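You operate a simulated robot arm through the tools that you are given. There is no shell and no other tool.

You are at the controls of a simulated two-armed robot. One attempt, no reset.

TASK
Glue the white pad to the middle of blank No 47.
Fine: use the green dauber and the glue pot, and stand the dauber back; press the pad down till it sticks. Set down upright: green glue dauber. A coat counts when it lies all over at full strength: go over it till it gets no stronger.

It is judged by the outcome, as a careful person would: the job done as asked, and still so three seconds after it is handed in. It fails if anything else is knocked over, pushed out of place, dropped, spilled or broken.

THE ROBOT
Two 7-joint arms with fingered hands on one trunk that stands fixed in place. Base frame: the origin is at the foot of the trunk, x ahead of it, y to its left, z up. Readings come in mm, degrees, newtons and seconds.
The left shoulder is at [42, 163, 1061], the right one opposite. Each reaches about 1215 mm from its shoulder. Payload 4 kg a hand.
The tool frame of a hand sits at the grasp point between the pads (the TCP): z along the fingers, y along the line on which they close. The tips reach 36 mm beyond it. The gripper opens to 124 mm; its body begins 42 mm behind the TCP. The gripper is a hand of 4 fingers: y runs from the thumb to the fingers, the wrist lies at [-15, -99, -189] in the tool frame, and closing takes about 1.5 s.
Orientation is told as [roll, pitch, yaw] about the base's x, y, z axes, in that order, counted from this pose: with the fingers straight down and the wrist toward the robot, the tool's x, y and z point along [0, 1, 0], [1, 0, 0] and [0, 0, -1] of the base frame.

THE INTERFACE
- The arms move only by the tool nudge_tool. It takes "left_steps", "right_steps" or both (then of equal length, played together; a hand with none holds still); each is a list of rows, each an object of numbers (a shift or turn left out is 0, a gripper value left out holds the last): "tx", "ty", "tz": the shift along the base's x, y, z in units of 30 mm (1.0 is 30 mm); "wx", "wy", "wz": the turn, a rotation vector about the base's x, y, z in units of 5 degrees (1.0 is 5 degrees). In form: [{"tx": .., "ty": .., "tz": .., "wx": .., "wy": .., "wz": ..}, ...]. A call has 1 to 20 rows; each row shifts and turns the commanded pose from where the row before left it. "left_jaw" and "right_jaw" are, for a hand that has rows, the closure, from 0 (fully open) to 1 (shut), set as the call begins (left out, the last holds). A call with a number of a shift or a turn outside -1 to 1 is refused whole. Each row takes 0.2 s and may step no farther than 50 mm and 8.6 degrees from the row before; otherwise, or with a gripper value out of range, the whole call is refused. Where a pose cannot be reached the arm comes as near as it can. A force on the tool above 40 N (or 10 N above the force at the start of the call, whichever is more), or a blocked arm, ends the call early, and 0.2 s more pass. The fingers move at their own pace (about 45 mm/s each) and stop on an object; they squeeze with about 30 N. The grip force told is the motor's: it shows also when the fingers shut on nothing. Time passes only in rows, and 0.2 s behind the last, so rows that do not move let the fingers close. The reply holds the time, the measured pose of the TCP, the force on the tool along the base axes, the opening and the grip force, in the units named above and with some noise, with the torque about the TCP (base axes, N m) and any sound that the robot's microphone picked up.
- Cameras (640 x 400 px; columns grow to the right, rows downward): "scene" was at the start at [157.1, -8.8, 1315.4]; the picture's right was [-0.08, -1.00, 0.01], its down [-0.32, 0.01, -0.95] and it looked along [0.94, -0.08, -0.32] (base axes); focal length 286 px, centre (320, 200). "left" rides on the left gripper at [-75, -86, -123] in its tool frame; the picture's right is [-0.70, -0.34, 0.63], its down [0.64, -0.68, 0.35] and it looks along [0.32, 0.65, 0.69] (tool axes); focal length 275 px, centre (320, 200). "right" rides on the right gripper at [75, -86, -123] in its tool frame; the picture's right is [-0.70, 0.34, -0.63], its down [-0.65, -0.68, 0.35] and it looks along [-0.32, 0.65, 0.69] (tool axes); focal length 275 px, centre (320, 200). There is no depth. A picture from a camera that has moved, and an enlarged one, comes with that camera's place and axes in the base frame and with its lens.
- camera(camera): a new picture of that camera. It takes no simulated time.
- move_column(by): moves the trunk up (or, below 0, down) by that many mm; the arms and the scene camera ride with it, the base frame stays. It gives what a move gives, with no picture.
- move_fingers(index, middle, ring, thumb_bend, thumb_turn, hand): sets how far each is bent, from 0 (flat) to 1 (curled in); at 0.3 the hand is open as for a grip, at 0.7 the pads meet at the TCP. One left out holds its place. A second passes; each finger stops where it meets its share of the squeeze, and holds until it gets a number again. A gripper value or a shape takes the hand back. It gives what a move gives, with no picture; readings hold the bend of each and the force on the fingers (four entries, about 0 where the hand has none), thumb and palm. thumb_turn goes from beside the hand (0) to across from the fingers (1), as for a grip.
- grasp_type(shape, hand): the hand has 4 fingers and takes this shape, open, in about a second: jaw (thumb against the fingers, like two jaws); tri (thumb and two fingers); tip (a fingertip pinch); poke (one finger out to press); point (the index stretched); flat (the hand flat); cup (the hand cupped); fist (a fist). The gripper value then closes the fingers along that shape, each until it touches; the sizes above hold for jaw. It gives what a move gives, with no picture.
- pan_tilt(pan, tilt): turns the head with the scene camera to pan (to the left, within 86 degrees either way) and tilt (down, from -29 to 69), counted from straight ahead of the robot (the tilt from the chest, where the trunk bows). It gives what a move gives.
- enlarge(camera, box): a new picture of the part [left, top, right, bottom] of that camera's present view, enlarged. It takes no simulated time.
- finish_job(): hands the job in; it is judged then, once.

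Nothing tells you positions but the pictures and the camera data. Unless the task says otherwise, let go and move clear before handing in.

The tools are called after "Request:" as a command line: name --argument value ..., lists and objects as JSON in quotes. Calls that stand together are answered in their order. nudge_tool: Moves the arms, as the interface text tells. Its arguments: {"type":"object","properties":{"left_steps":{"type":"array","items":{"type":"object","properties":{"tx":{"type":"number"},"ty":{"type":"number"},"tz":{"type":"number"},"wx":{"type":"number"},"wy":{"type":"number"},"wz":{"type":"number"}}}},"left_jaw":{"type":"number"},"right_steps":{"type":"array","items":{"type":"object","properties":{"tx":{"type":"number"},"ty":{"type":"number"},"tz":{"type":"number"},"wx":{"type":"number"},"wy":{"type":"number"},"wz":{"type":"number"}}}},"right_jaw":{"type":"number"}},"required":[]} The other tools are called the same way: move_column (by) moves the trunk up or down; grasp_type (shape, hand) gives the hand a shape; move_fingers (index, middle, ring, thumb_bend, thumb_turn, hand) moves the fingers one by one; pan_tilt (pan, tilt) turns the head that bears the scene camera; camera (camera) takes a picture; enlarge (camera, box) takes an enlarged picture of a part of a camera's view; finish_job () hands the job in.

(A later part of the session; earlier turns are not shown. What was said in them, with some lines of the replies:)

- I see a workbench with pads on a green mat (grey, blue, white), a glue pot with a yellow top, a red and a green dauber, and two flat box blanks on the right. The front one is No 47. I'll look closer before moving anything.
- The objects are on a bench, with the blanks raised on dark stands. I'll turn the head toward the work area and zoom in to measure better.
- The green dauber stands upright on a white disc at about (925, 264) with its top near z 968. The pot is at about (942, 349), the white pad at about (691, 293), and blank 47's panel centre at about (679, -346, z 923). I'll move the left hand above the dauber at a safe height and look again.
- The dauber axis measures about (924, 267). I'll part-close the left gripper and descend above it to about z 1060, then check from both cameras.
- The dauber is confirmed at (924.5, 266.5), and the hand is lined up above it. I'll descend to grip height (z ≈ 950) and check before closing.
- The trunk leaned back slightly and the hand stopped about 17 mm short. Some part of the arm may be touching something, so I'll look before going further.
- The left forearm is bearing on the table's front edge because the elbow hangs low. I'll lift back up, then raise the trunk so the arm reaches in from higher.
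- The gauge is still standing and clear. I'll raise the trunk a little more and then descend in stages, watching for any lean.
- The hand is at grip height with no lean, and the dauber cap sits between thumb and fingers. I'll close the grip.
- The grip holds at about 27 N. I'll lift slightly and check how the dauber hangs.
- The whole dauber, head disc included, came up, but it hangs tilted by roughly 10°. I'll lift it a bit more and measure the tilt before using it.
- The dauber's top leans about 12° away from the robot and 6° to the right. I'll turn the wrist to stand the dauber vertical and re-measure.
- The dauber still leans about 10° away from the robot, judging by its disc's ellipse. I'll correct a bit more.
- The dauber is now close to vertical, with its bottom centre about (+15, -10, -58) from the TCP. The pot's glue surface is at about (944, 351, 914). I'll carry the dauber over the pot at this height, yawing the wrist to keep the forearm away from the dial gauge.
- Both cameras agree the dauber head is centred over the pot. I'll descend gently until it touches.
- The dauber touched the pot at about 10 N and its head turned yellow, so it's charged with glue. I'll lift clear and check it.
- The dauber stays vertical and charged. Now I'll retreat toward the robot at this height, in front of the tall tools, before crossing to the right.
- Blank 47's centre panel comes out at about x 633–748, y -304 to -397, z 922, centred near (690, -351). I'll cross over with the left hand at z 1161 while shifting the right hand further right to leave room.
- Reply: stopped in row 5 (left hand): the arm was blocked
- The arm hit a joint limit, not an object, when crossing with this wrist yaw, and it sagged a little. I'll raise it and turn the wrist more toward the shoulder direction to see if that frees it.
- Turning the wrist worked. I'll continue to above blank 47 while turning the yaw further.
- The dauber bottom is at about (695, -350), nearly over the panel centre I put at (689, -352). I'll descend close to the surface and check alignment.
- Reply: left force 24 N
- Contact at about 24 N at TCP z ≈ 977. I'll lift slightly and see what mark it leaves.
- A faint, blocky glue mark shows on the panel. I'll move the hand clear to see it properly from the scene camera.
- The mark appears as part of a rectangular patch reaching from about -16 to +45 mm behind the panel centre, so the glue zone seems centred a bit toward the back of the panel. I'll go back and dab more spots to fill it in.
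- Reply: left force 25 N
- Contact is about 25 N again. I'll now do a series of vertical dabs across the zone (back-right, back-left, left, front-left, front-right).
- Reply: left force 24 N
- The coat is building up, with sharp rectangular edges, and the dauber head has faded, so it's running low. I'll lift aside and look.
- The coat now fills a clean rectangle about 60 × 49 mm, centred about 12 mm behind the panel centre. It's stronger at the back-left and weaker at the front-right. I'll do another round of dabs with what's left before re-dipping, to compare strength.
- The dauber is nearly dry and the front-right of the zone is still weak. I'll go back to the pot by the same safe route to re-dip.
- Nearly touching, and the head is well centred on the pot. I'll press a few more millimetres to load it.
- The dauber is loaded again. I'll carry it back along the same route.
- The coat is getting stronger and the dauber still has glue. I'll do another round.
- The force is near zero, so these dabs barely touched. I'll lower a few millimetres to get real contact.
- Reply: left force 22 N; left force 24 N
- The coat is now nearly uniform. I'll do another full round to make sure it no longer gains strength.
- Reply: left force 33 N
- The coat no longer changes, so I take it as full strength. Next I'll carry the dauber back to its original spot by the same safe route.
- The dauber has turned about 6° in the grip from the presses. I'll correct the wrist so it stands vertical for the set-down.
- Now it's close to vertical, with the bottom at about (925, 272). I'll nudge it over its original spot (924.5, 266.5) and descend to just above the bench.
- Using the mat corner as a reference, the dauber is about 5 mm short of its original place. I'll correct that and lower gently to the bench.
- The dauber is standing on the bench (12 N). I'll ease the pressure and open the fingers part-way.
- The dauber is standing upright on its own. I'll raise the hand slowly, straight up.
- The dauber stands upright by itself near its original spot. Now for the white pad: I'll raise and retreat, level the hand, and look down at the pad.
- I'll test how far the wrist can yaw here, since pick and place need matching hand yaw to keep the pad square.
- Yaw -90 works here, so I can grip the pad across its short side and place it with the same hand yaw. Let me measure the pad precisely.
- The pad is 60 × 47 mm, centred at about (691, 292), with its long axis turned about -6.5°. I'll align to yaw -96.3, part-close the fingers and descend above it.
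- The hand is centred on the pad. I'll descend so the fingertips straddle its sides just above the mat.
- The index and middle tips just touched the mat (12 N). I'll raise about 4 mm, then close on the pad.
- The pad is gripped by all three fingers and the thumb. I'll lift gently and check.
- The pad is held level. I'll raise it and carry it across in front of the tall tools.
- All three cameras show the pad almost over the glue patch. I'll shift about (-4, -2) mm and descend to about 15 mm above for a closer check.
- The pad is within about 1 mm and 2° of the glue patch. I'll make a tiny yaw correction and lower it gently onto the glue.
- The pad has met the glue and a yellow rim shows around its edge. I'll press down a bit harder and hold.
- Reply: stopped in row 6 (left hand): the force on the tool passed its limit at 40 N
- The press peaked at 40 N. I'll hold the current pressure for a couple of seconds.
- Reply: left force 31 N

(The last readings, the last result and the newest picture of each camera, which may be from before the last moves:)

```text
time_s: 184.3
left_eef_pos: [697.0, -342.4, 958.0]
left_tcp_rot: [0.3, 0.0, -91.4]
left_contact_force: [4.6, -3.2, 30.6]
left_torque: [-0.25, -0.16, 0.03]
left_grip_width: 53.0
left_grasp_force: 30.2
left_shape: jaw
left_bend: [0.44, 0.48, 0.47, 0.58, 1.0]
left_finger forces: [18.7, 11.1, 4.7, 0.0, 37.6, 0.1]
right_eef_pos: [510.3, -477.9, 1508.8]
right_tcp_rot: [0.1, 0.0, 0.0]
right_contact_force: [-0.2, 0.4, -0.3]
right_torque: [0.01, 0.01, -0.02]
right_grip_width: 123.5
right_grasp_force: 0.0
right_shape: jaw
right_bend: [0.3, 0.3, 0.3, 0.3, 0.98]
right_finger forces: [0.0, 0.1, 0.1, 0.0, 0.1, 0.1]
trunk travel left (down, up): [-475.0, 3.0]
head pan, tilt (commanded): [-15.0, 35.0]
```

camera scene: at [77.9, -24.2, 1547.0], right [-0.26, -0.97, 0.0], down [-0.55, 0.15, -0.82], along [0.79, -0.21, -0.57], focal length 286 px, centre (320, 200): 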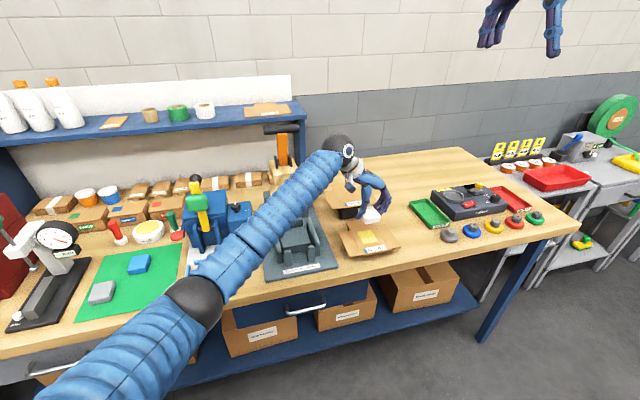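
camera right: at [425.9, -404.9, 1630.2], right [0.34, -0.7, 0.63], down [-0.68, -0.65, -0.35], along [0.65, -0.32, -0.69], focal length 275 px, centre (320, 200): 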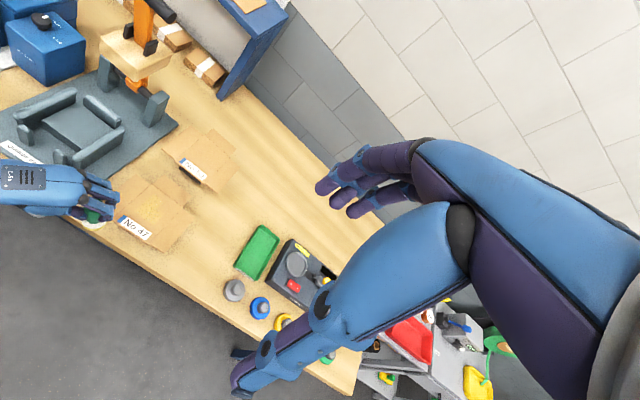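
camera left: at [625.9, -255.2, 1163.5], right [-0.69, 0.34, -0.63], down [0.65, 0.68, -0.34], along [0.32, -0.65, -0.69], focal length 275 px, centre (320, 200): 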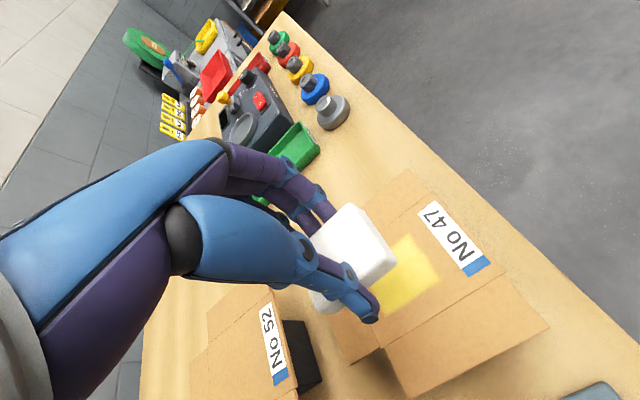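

Request:
nudge_tool --left_steps '[{"tz": 0.06}, {"tz": 0.04}, {}]'

Request:
nudge_tool --left_steps '[{}, {}, {}, {}, {}]' --left_jaw 0.4

Request:
enlarge --camera "scene" --box '[346, 206, 396, 256]'

```text
time_s: 185.1
left_eef_pos: [697.1, -341.6, 959.2]
left_tcp_rot: [0.3, 0.0, -91.6]
left_contact_force: [3.0, -3.2, 11.8]
left_torque: [-0.13, -0.03, 0.01]
left_grip_width: 52.5
left_grasp_force: 30.1
left_shape: jaw
left_bend: [0.44, 0.48, 0.47, 0.58, 1.0]
left_finger forces: [18.3, 10.4, 4.2, 0.1, 31.8, 0.0]
right_eef_pos: [510.2, -478.6, 1507.3]
right_tcp_rot: [0.1, -0.1, 0.0]
right_contact_force: [-0.8, -0.1, 0.7]
right_torque: [0.03, 0.0, -0.02]
right_grip_width: 123.8
right_grasp_force: 0.0
right_shape: jaw
right_bend: [0.3, 0.3, 0.3, 0.3, 0.98]
right_finger forces: [0.0, 0.1, 0.0, 0.1, 0.0, 0.0]
trunk travel left (down, up): [-475.0, 3.0]
head pan, tilt (commanded): [-15.0, 35.0]
```

```text
time_s: 186.3
left_eef_pos: [696.6, -343.2, 959.6]
left_tcp_rot: [0.3, 0.1, -91.5]
left_contact_force: [-0.1, 0.9, -0.2]
left_torque: [0.0, 0.01, 0.0]
left_grip_width: 74.0
left_grasp_force: 0.0
left_shape: jaw
left_bend: [0.38, 0.42, 0.4, 0.53, 0.99]
left_finger forces: [0.1, 0.1, 0.1, 0.1, 0.0, 0.0]
right_eef_pos: [510.1, -479.8, 1507.9]
right_tcp_rot: [-0.1, 0.0, 0.1]
right_contact_force: [0.7, -0.2, -0.4]
right_torque: [0.03, 0.02, 0.0]
right_grip_width: 123.7
right_grasp_force: 0.1
right_shape: jaw
right_bend: [0.3, 0.3, 0.3, 0.3, 0.98]
right_finger forces: [0.0, 0.0, 0.0, 0.0, 0.0, 0.1]
trunk travel left (down, up): [-475.0, 3.0]
head pan, tilt (commanded): [-15.0, 35.0]
```

```text
8.00 times, centred on (371, 231) of scene
camera zoom: at [77.7, -24.5, 1546.9], right [-0.26, -0.97, 0.0], down [-0.55, 0.15, -0.82], along [0.79, -0.21, -0.57], focal length 2285 px, centre (-88, -48)
```

zoom: 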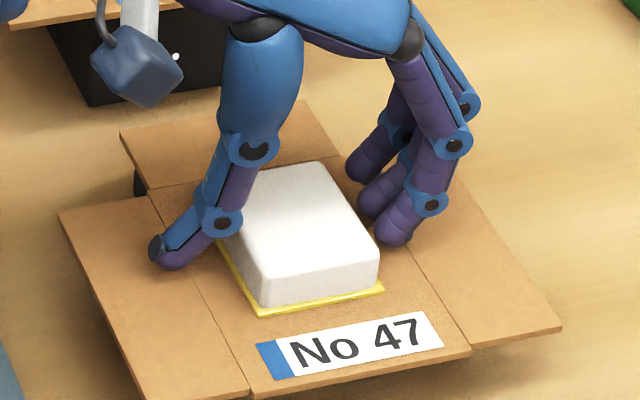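

The pad is released and sitting on the glue. I'll raise the hand straight up and inspect.

Request:
nudge_tool --left_steps '[{"tz": 0.2}, {"tz": 0.4}, {"tz": 0.6}, {"tz": 0.8}, {"tz": 0.8}, {}]'

Request:
enlarge --camera "scene" --box '[346, 206, 396, 256]'

Request:
enlarge --camera "left" --box '[300, 180, 480, 340]'

Request:
enlarge --camera "right" --box '[110, 165, 190, 235]'

```text
time_s: 187.7
left_eef_pos: [696.2, -340.7, 1042.8]
left_tcp_rot: [0.2, 0.0, -91.6]
left_contact_force: [0.5, 0.5, 0.0]
left_torque: [-0.02, 0.0, 0.01]
left_grip_width: 73.7
left_grasp_force: 0.1
left_shape: jaw
left_bend: [0.38, 0.42, 0.4, 0.53, 0.99]
left_finger forces: [0.0, 0.1, 0.0, 0.0, 0.0, 0.1]
right_eef_pos: [512.3, -479.9, 1508.3]
right_tcp_rot: [0.0, 0.2, 0.0]
right_contact_force: [0.0, -0.6, -0.5]
right_torque: [0.0, 0.03, -0.01]
right_grip_width: 123.6
right_grasp_force: 0.1
right_shape: jaw
right_bend: [0.3, 0.3, 0.3, 0.3, 0.98]
right_finger forces: [0.1, 0.0, 0.0, 0.1, 0.1, 0.1]
trunk travel left (down, up): [-475.0, 3.0]
head pan, tilt (commanded): [-15.0, 35.0]
```

```text
8.00 times, centred on (371, 231) of scene
camera zoom: at [78.0, -24.5, 1546.9], right [-0.26, -0.97, 0.0], down [-0.55, 0.15, -0.82], along [0.79, -0.21, -0.57], focal length 2285 px, centre (-88, -48)
```

zoom: 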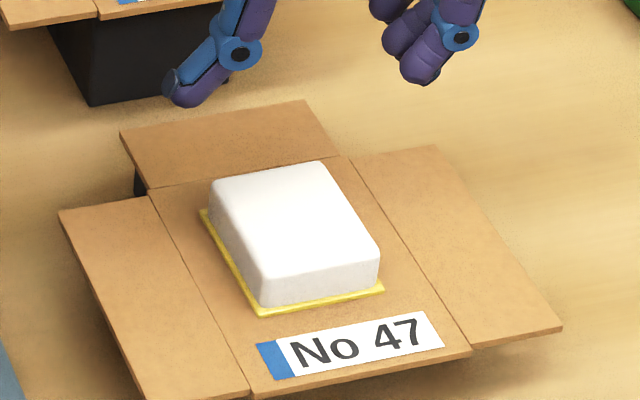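

```text
2.50 times, centred on (390, 260) of left
camera zoom: at [623.1, -253.6, 1165.9], right [-0.69, 0.36, -0.64], down [0.66, 0.66, -0.34], along [0.3, -0.66, -0.69], focal length 688 px, centre (145, 50)
```

zoom: 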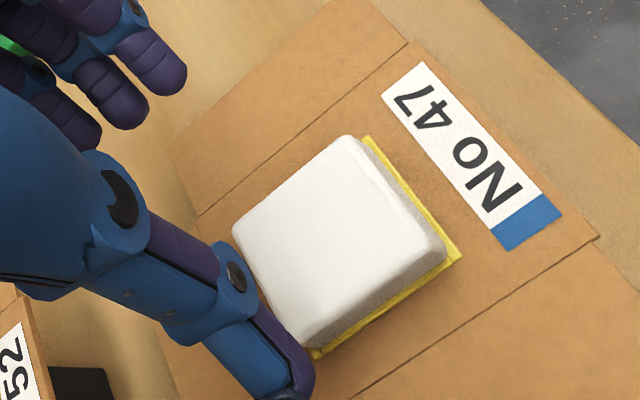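

```text
5.71 times, centred on (150, 200) of right
camera zoom: at [425.7, -404.5, 1630.4], right [0.34, -0.7, 0.63], down [-0.68, -0.65, -0.34], along [0.65, -0.32, -0.69], focal length 1573 px, centre (1291, 200)
```

zoom: 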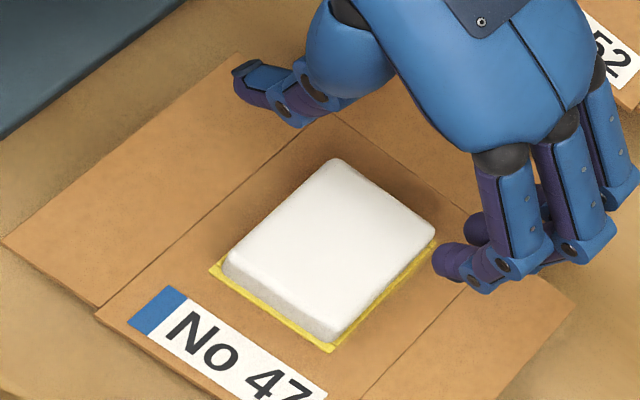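

The pad is square, centred, and rimmed with glue on all sides. To be sure it sticks, I'll close the fingers and press once more straight down on its middle.

Request:
nudge_tool --left_steps '[{"ty": -0.3, "wz": 0.3}, {}, {}, {}, {}, {}, {}]' --left_jaw 1.0

Request:
enlarge --camera "scene" --box '[336, 186, 406, 256]'

Request:
enlarge --camera "left" --box '[240, 180, 480, 340]'

```text
time_s: 189.3
left_eef_pos: [697.9, -351.2, 1042.8]
left_tcp_rot: [0.2, 0.1, -90.1]
left_contact_force: [-0.5, -0.1, 1.7]
left_torque: [0.01, -0.01, -0.01]
left_grip_width: 0.2
left_grasp_force: 29.9
left_shape: jaw
left_bend: [0.7, 0.7, 0.7, 0.71, 1.0]
left_finger forces: [0.0, 0.0, 0.0, 0.0, 0.0, 0.0]
right_eef_pos: [512.6, -478.7, 1507.1]
right_tcp_rot: [0.1, 0.2, 0.0]
right_contact_force: [0.3, -0.9, 1.0]
right_torque: [-0.02, 0.0, 0.02]
right_grip_width: 123.7
right_grasp_force: 0.0
right_shape: jaw
right_bend: [0.3, 0.3, 0.3, 0.3, 0.98]
right_finger forces: [0.1, 0.0, 0.0, 0.0, 0.1, 0.1]
trunk travel left (down, up): [-475.0, 3.0]
head pan, tilt (commanded): [-15.0, 35.0]
```

```text
5.71 times, centred on (371, 221) of scene
camera zoom: at [77.9, -24.4, 1546.9], right [-0.26, -0.97, 0.0], down [-0.55, 0.15, -0.82], along [0.79, -0.21, -0.57], focal length 1632 px, centre (29, 80)
```

zoom: 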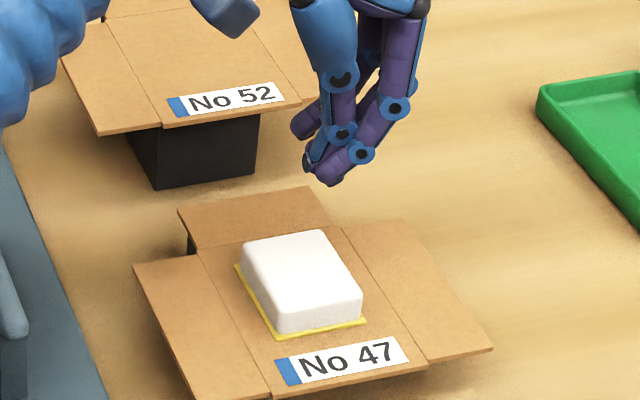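

```text
2.50 times, centred on (360, 260) of left
camera zoom: at [621.9, -264.1, 1166.0], right [-0.69, 0.34, -0.64], down [0.65, 0.68, -0.34], along [0.32, -0.65, -0.69], focal length 688 px, centre (220, 50)
```

zoom: 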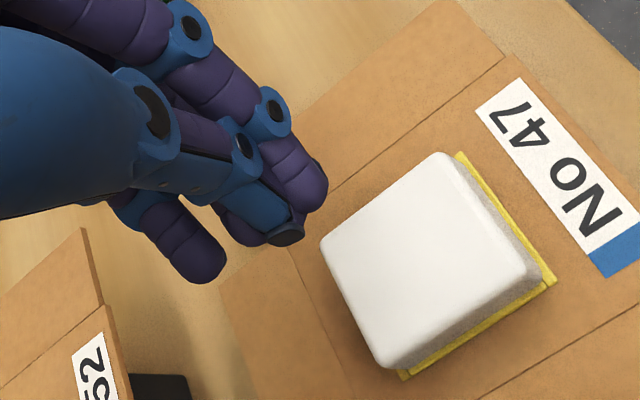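

Request:
nudge_tool --left_steps '[{"tx": 0.08, "tz": -0.6}, {"tz": -0.6}, {"tz": -0.5}, {"tz": -0.3}, {"tz": -0.1}, {}]'

Request:
enlarge --camera "scene" --box '[336, 196, 406, 266]'

Request:
enlarge --camera "left" --box '[240, 180, 480, 340]'

```text
time_s: 190.7
left_eef_pos: [699.8, -351.3, 980.6]
left_tcp_rot: [0.2, 0.0, -90.0]
left_contact_force: [0.4, -0.3, 0.5]
left_torque: [0.01, 0.0, -0.01]
left_grip_width: 0.0
left_grasp_force: 30.4
left_shape: jaw
left_bend: [0.7, 0.7, 0.7, 0.71, 1.0]
left_finger forces: [0.0, 0.0, 0.1, 0.0, 0.0, 0.1]
right_eef_pos: [511.9, -479.1, 1508.2]
right_tcp_rot: [0.1, 0.1, 0.0]
right_contact_force: [-0.4, -0.5, 0.1]
right_torque: [0.0, -0.02, 0.05]
right_grip_width: 123.7
right_grasp_force: 0.0
right_shape: jaw
right_bend: [0.3, 0.3, 0.3, 0.3, 0.98]
right_finger forces: [0.0, 0.0, 0.0, 0.0, 0.0, 0.0]
trunk travel left (down, up): [-475.0, 3.0]
head pan, tilt (commanded): [-15.0, 35.0]
```

```text
5.71 times, centred on (371, 231) of scene
camera zoom: at [77.9, -24.6, 1546.9], right [-0.26, -0.97, 0.0], down [-0.55, 0.15, -0.82], along [0.79, -0.21, -0.57], focal length 1632 px, centre (29, 23)
```

zoom: 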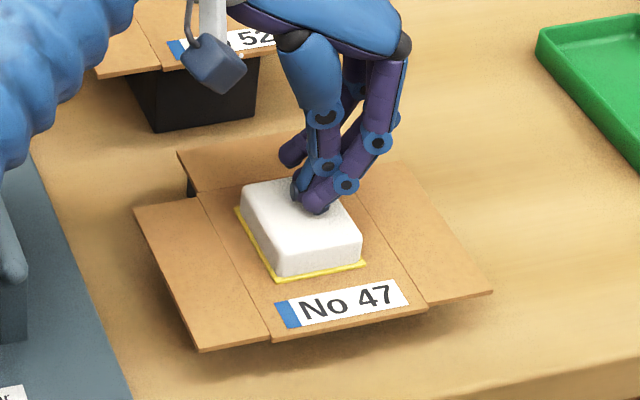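

```text
2.50 times, centred on (360, 260) of left
camera zoom: at [623.5, -263.9, 1104.6], right [-0.69, 0.34, -0.64], down [0.65, 0.68, -0.34], along [0.32, -0.65, -0.69], focal length 688 px, centre (220, 50)
```

zoom: 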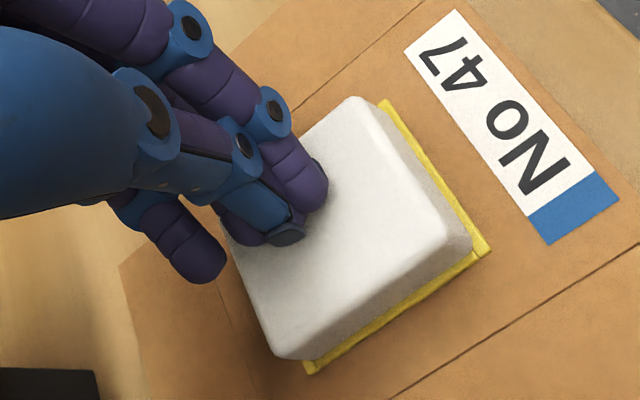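

I'll shift about 12 mm toward the front so the fingertips centre on the pad, then press.

Request:
nudge_tool --left_steps '[{"tx": -0.4, "ty": 0.06}, {"tz": -0.15}, {"tz": -0.12}, {"tz": -0.08}, {}]'

Request:
enlarge --camera "left" --box '[240, 180, 480, 340]'

```text
time_s: 191.8
left_eef_pos: [686.4, -351.7, 976.9]
left_tcp_rot: [0.6, -0.5, -90.2]
left_contact_force: [-6.0, 2.7, 15.9]
left_torque: [0.14, 0.24, 0.0]
left_grip_width: 0.2
left_grasp_force: 30.3
left_shape: jaw
left_bend: [0.7, 0.7, 0.7, 0.71, 1.0]
left_finger forces: [0.0, 0.0, 0.0, 0.0, 0.0, 0.1]
right_eef_pos: [511.5, -478.9, 1508.8]
right_tcp_rot: [-0.1, 0.0, -0.1]
right_contact_force: [-0.1, 0.0, 0.3]
right_torque: [-0.03, 0.02, 0.0]
right_grip_width: 123.8
right_grasp_force: 0.1
right_shape: jaw
right_bend: [0.3, 0.3, 0.3, 0.3, 0.98]
right_finger forces: [0.0, 0.0, 0.0, 0.0, 0.1, 0.1]
trunk travel left (down, up): [-475.0, 3.0]
head pan, tilt (commanded): [-15.0, 35.0]
stopped in row 5 (left hand): the force on the tool passed its limit at 42 N (the readings are from after the stop); the commanded pose is now the measured one
```

```text
2.50 times, centred on (360, 260) of left
camera zoom: at [609.9, -263.4, 1099.0], right [-0.69, 0.33, -0.64], down [0.65, 0.68, -0.35], along [0.32, -0.66, -0.68], focal length 688 px, centre (220, 50)
```

zoom: 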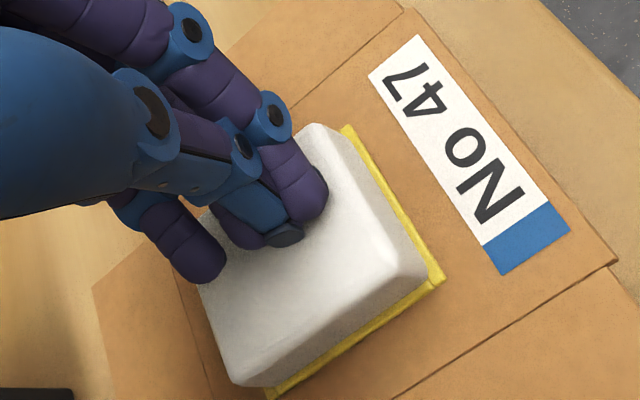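

The press reached 42 N on the pad's top. I'll hold there for a moment.

Request:
nudge_tool --left_steps '[{}, {}, {}, {}, {}, {}, {}, {}, {}, {}]'

Request:
nudge_tool --left_steps '[{"tz": 0.2}, {"tz": 0.5}, {"tz": 0.8}, {"tz": 0.9}, {"tz": 0.9}, {"tz": 0.9}, {"tz": 0.9}, {"tz": 0.9}, {"ty": 0.8}, {"ty": 0.9}, {"ty": 0.9}, {"ty": 0.9}, {"ty": 0.9}, {"ty": 0.9}, {}]'

Request:
enlarge --camera "scene" --box '[336, 206, 406, 266]'

Request:
enlarge --camera "right" --box '[110, 165, 190, 235]'

Request:
camera --camera "scene"

```text
time_s: 193.9
left_eef_pos: [685.9, -351.5, 975.8]
left_tcp_rot: [0.6, -0.5, -90.2]
left_contact_force: [3.0, -7.3, 32.6]
left_torque: [-0.18, -0.11, 0.01]
left_grip_width: 0.0
left_grasp_force: 29.9
left_shape: jaw
left_bend: [0.7, 0.7, 0.7, 0.71, 1.0]
left_finger forces: [40.0, 0.0, 0.0, 0.0, 0.1, 0.0]
right_eef_pos: [509.5, -479.5, 1509.4]
right_tcp_rot: [0.0, -0.1, -0.1]
right_contact_force: [-0.6, 0.5, 0.2]
right_torque: [-0.01, 0.02, -0.01]
right_grip_width: 123.7
right_grasp_force: 0.1
right_shape: jaw
right_bend: [0.3, 0.3, 0.3, 0.3, 0.98]
right_finger forces: [0.0, 0.0, 0.0, 0.0, 0.0, 0.1]
trunk travel left (down, up): [-475.0, 3.0]
head pan, tilt (commanded): [-15.0, 35.0]
```

```text
time_s: 197.2
left_eef_pos: [686.5, -194.9, 1156.3]
left_tcp_rot: [0.5, -0.4, -90.1]
left_contact_force: [0.8, 0.1, -0.5]
left_torque: [0.01, -0.01, 0.01]
left_grip_width: 0.0
left_grasp_force: 30.8
left_shape: jaw
left_bend: [0.7, 0.7, 0.7, 0.72, 1.0]
left_finger forces: [0.0, 0.0, 0.0, 0.1, 0.0, 0.0]
right_eef_pos: [512.1, -479.8, 1507.6]
right_tcp_rot: [0.0, -0.1, 0.0]
right_contact_force: [0.7, 0.4, -1.2]
right_torque: [0.02, -0.02, 0.03]
right_grip_width: 123.8
right_grasp_force: 0.0
right_shape: jaw
right_bend: [0.3, 0.3, 0.3, 0.3, 0.98]
right_finger forces: [0.1, 0.0, 0.1, 0.1, 0.0, 0.1]
trunk travel left (down, up): [-475.0, 3.0]
head pan, tilt (commanded): [-15.0, 35.0]
```

```text
6.67 times, centred on (371, 236) of scene
camera zoom: at [77.7, -25.2, 1546.9], right [-0.26, -0.97, 0.0], down [-0.55, 0.15, -0.82], along [0.79, -0.21, -0.57], focal length 1904 px, centre (-20, -40)
```

zoom: 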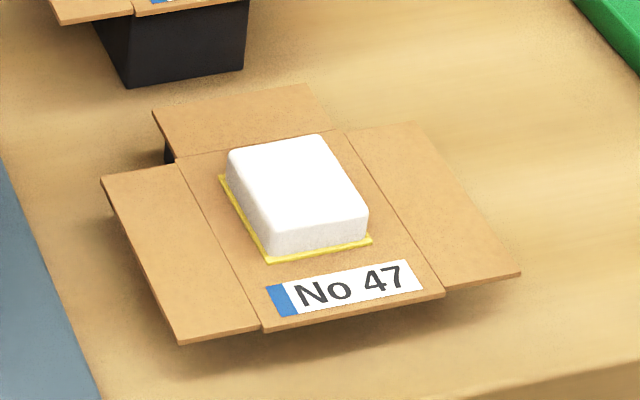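

```text
5.71 times, centred on (150, 200) of right
camera zoom: at [425.4, -405.2, 1630.3], right [0.34, -0.7, 0.63], down [-0.68, -0.64, -0.35], along [0.65, -0.31, -0.69], focal length 1573 px, centre (1291, 200)
```

zoom: 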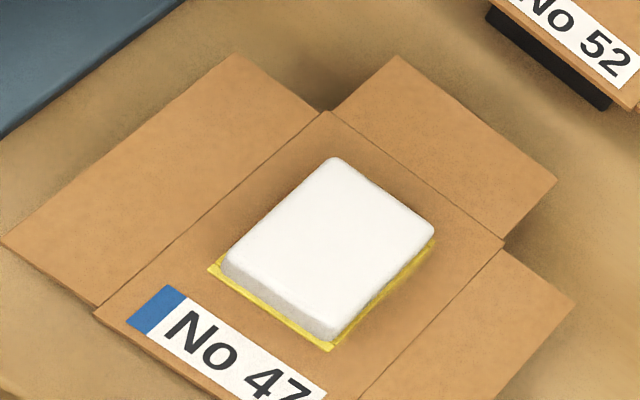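

```text
taken
camera scene: at [77.7, -25.2, 1546.9], right [-0.26, -0.97, 0.0], down [-0.55, 0.15, -0.82], along [0.79, -0.21, -0.57], focal length 286 px, centre (320, 200)
```

scene: 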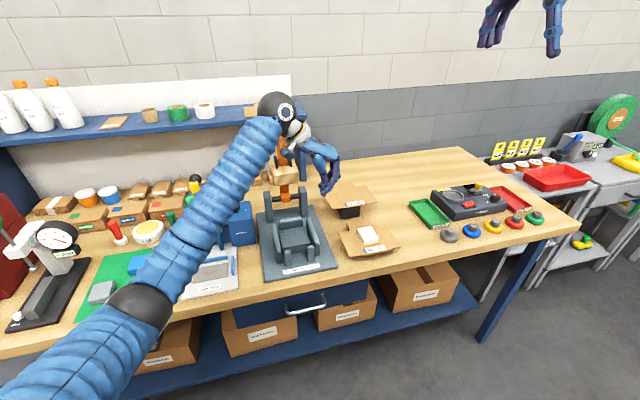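

The pad sits firmly and squarely on blank 47, which hasn't shifted. I'll bring the left arm back clear and do a final check of everything else.

Request:
nudge_tool --left_steps '[{"tz": 0.6, "tx": -0.5}, {"tz": 0.6, "tx": -0.5}, {"tx": -0.5, "ty": 0.5}, {"ty": 0.95, "wz": 0.6}, {"ty": 0.95, "wz": 0.8}, {"ty": 0.95, "wz": 0.8}, {"ty": 0.95, "wz": 0.8}, {"ty": 0.95, "wz": 0.8}, {"ty": 0.95, "wz": 0.8}, {"ty": 0.95, "wz": 0.8}, {"ty": 0.95, "wz": 0.8}, {"ty": 0.95, "wz": 0.8}, {"ty": 0.95, "wz": 0.8}, {"ty": 0.95, "wz": 0.8}, {"ty": 0.95, "wz": 0.8}, {"ty": 0.95, "wz": 0.8}, {"ty": 0.95, "wz": 0.8}, {"ty": 0.5, "wz": 0.8}, {"tx": -0.8, "tz": 0.8}, {"tx": -0.8, "tz": 0.8}]' --left_jaw 0.3

Request:
camera --camera "scene"

Request:
camera --camera "left"

```text
time_s: 201.3
left_eef_pos: [595.2, 235.7, 1239.4]
left_tcp_rot: [0.4, -0.5, -31.1]
left_contact_force: [0.1, 0.5, 0.4]
left_torque: [-0.02, -0.01, -0.01]
left_grip_width: 86.6
left_grasp_force: 0.1
left_shape: jaw
left_bend: [0.35, 0.38, 0.37, 0.5, 0.99]
left_finger forces: [0.0, 0.0, 0.0, 0.1, 0.0, 0.0]
right_eef_pos: [509.3, -478.3, 1509.2]
right_tcp_rot: [0.0, 0.1, 0.1]
right_contact_force: [0.0, -0.3, -0.4]
right_torque: [-0.03, -0.04, -0.01]
right_grip_width: 123.5
right_grasp_force: 0.1
right_shape: jaw
right_bend: [0.3, 0.3, 0.3, 0.3, 0.98]
right_finger forces: [0.0, 0.1, 0.0, 0.1, 0.0, 0.0]
trunk travel left (down, up): [-475.0, 3.0]
head pan, tilt (commanded): [-15.0, 35.0]
```

```text
taken
camera scene: at [76.9, -23.8, 1547.0], right [-0.26, -0.97, 0.0], down [-0.55, 0.15, -0.82], along [0.79, -0.21, -0.57], focal length 286 px, centre (320, 200)
```

scene: 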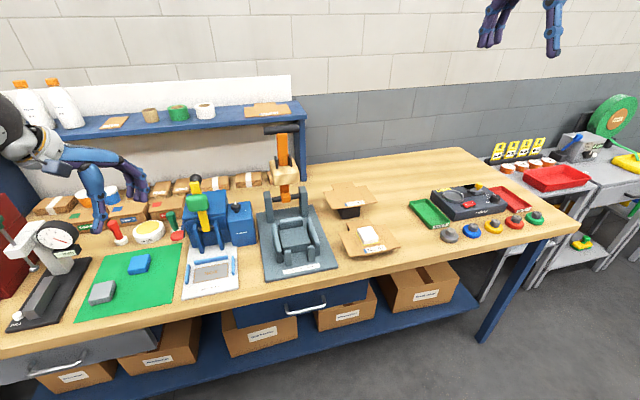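

```text
taken
camera left: at [480.2, 215.8, 1361.9], right [-0.64, -0.42, -0.64], down [-0.25, 0.91, -0.35], along [0.73, -0.06, -0.68], focal length 275 px, centre (320, 200)
```

left: 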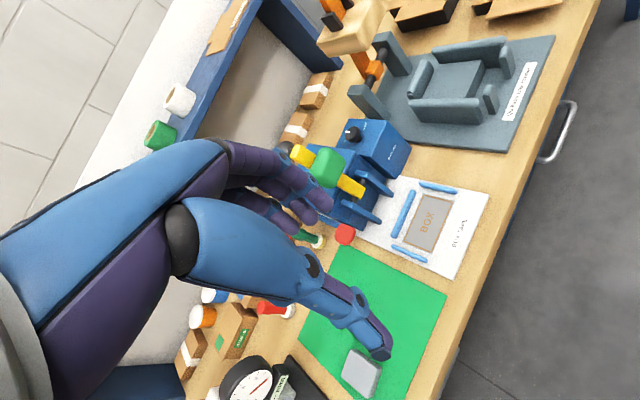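

Request:
enlarge --camera "scene" --box '[0, 180, 260, 340]'

Request:
enlarge --camera "scene" --box '[130, 195, 200, 250]'

Request:
enlarge --camera "scene" --box '[250, 120, 430, 280]'

```text
2.46 times, centred on (130, 260) of scene
camera zoom: at [76.9, -23.8, 1547.0], right [-0.26, -0.97, 0.0], down [-0.55, 0.15, -0.82], along [0.79, -0.21, -0.57], focal length 703 px, centre (788, 52)
```

zoom: 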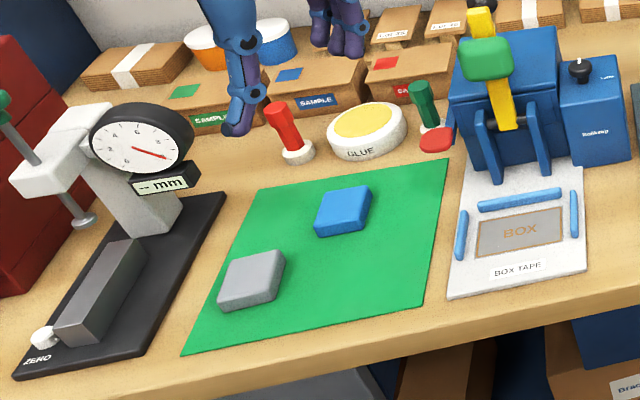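

```text
7.27 times, centred on (165, 222) of scene
camera zoom: at [76.9, -23.8, 1547.0], right [-0.26, -0.97, 0.0], down [-0.55, 0.15, -0.82], along [0.79, -0.21, -0.57], focal length 2078 px, centre (1447, 36)
```

zoom: 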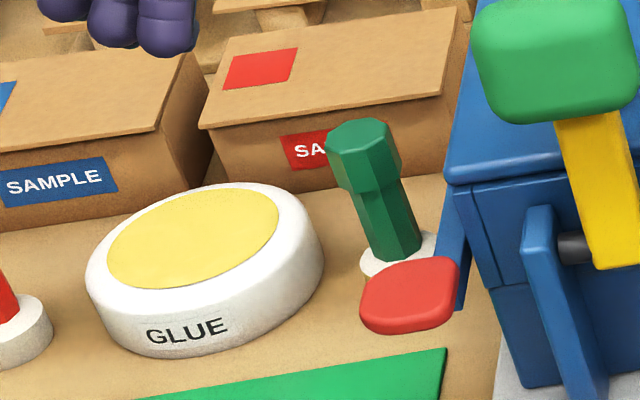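

```text
2.50 times, centred on (340, 200) of scene
camera zoom: at [76.9, -23.8, 1547.0], right [-0.26, -0.97, 0.0], down [-0.55, 0.15, -0.82], along [0.79, -0.21, -0.57], focal length 714 px, centre (270, 200)
```

zoom: 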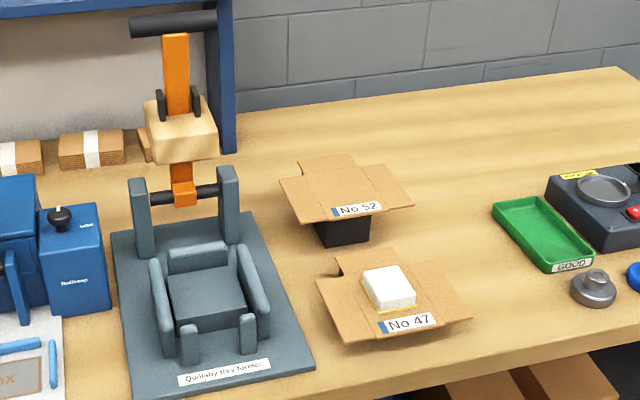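

Blank 47 has the white pad glued square in the coated patch, and the blank hasn't moved. The green dauber stands upright back by the pot, the other items look undisturbed, and both hands are clear. I'm handing the job in.

Request:
finish_job

```text
The job is handed in.
```

The white pad is glued onto blank No 47, and the green dauber is back upright in its place by the glue pot.

- **Coat:** I dabbed glue over a patch about the size of the pad, with one re-dip. I kept going until another full round made no visible difference.
- **Position:** The glue takes only in a patch about 12 mm behind the centre of the panel. The pad covers that patch squarely, so it sits slightly toward the back of the panel.
- **Pressing:** I pressed the pad down twice, each time to about 40 N with a two-second hold. A rim of glue shows at its edges. I didn't tug on it, so whether it has stuck is judged by eye.
- **Rest of the bench:** Early on, the left forearm leaned on the front edge of the table, so I raised the trunk. In the final pictures nothing else looked moved, knocked over or spilled, and both hands were clear.
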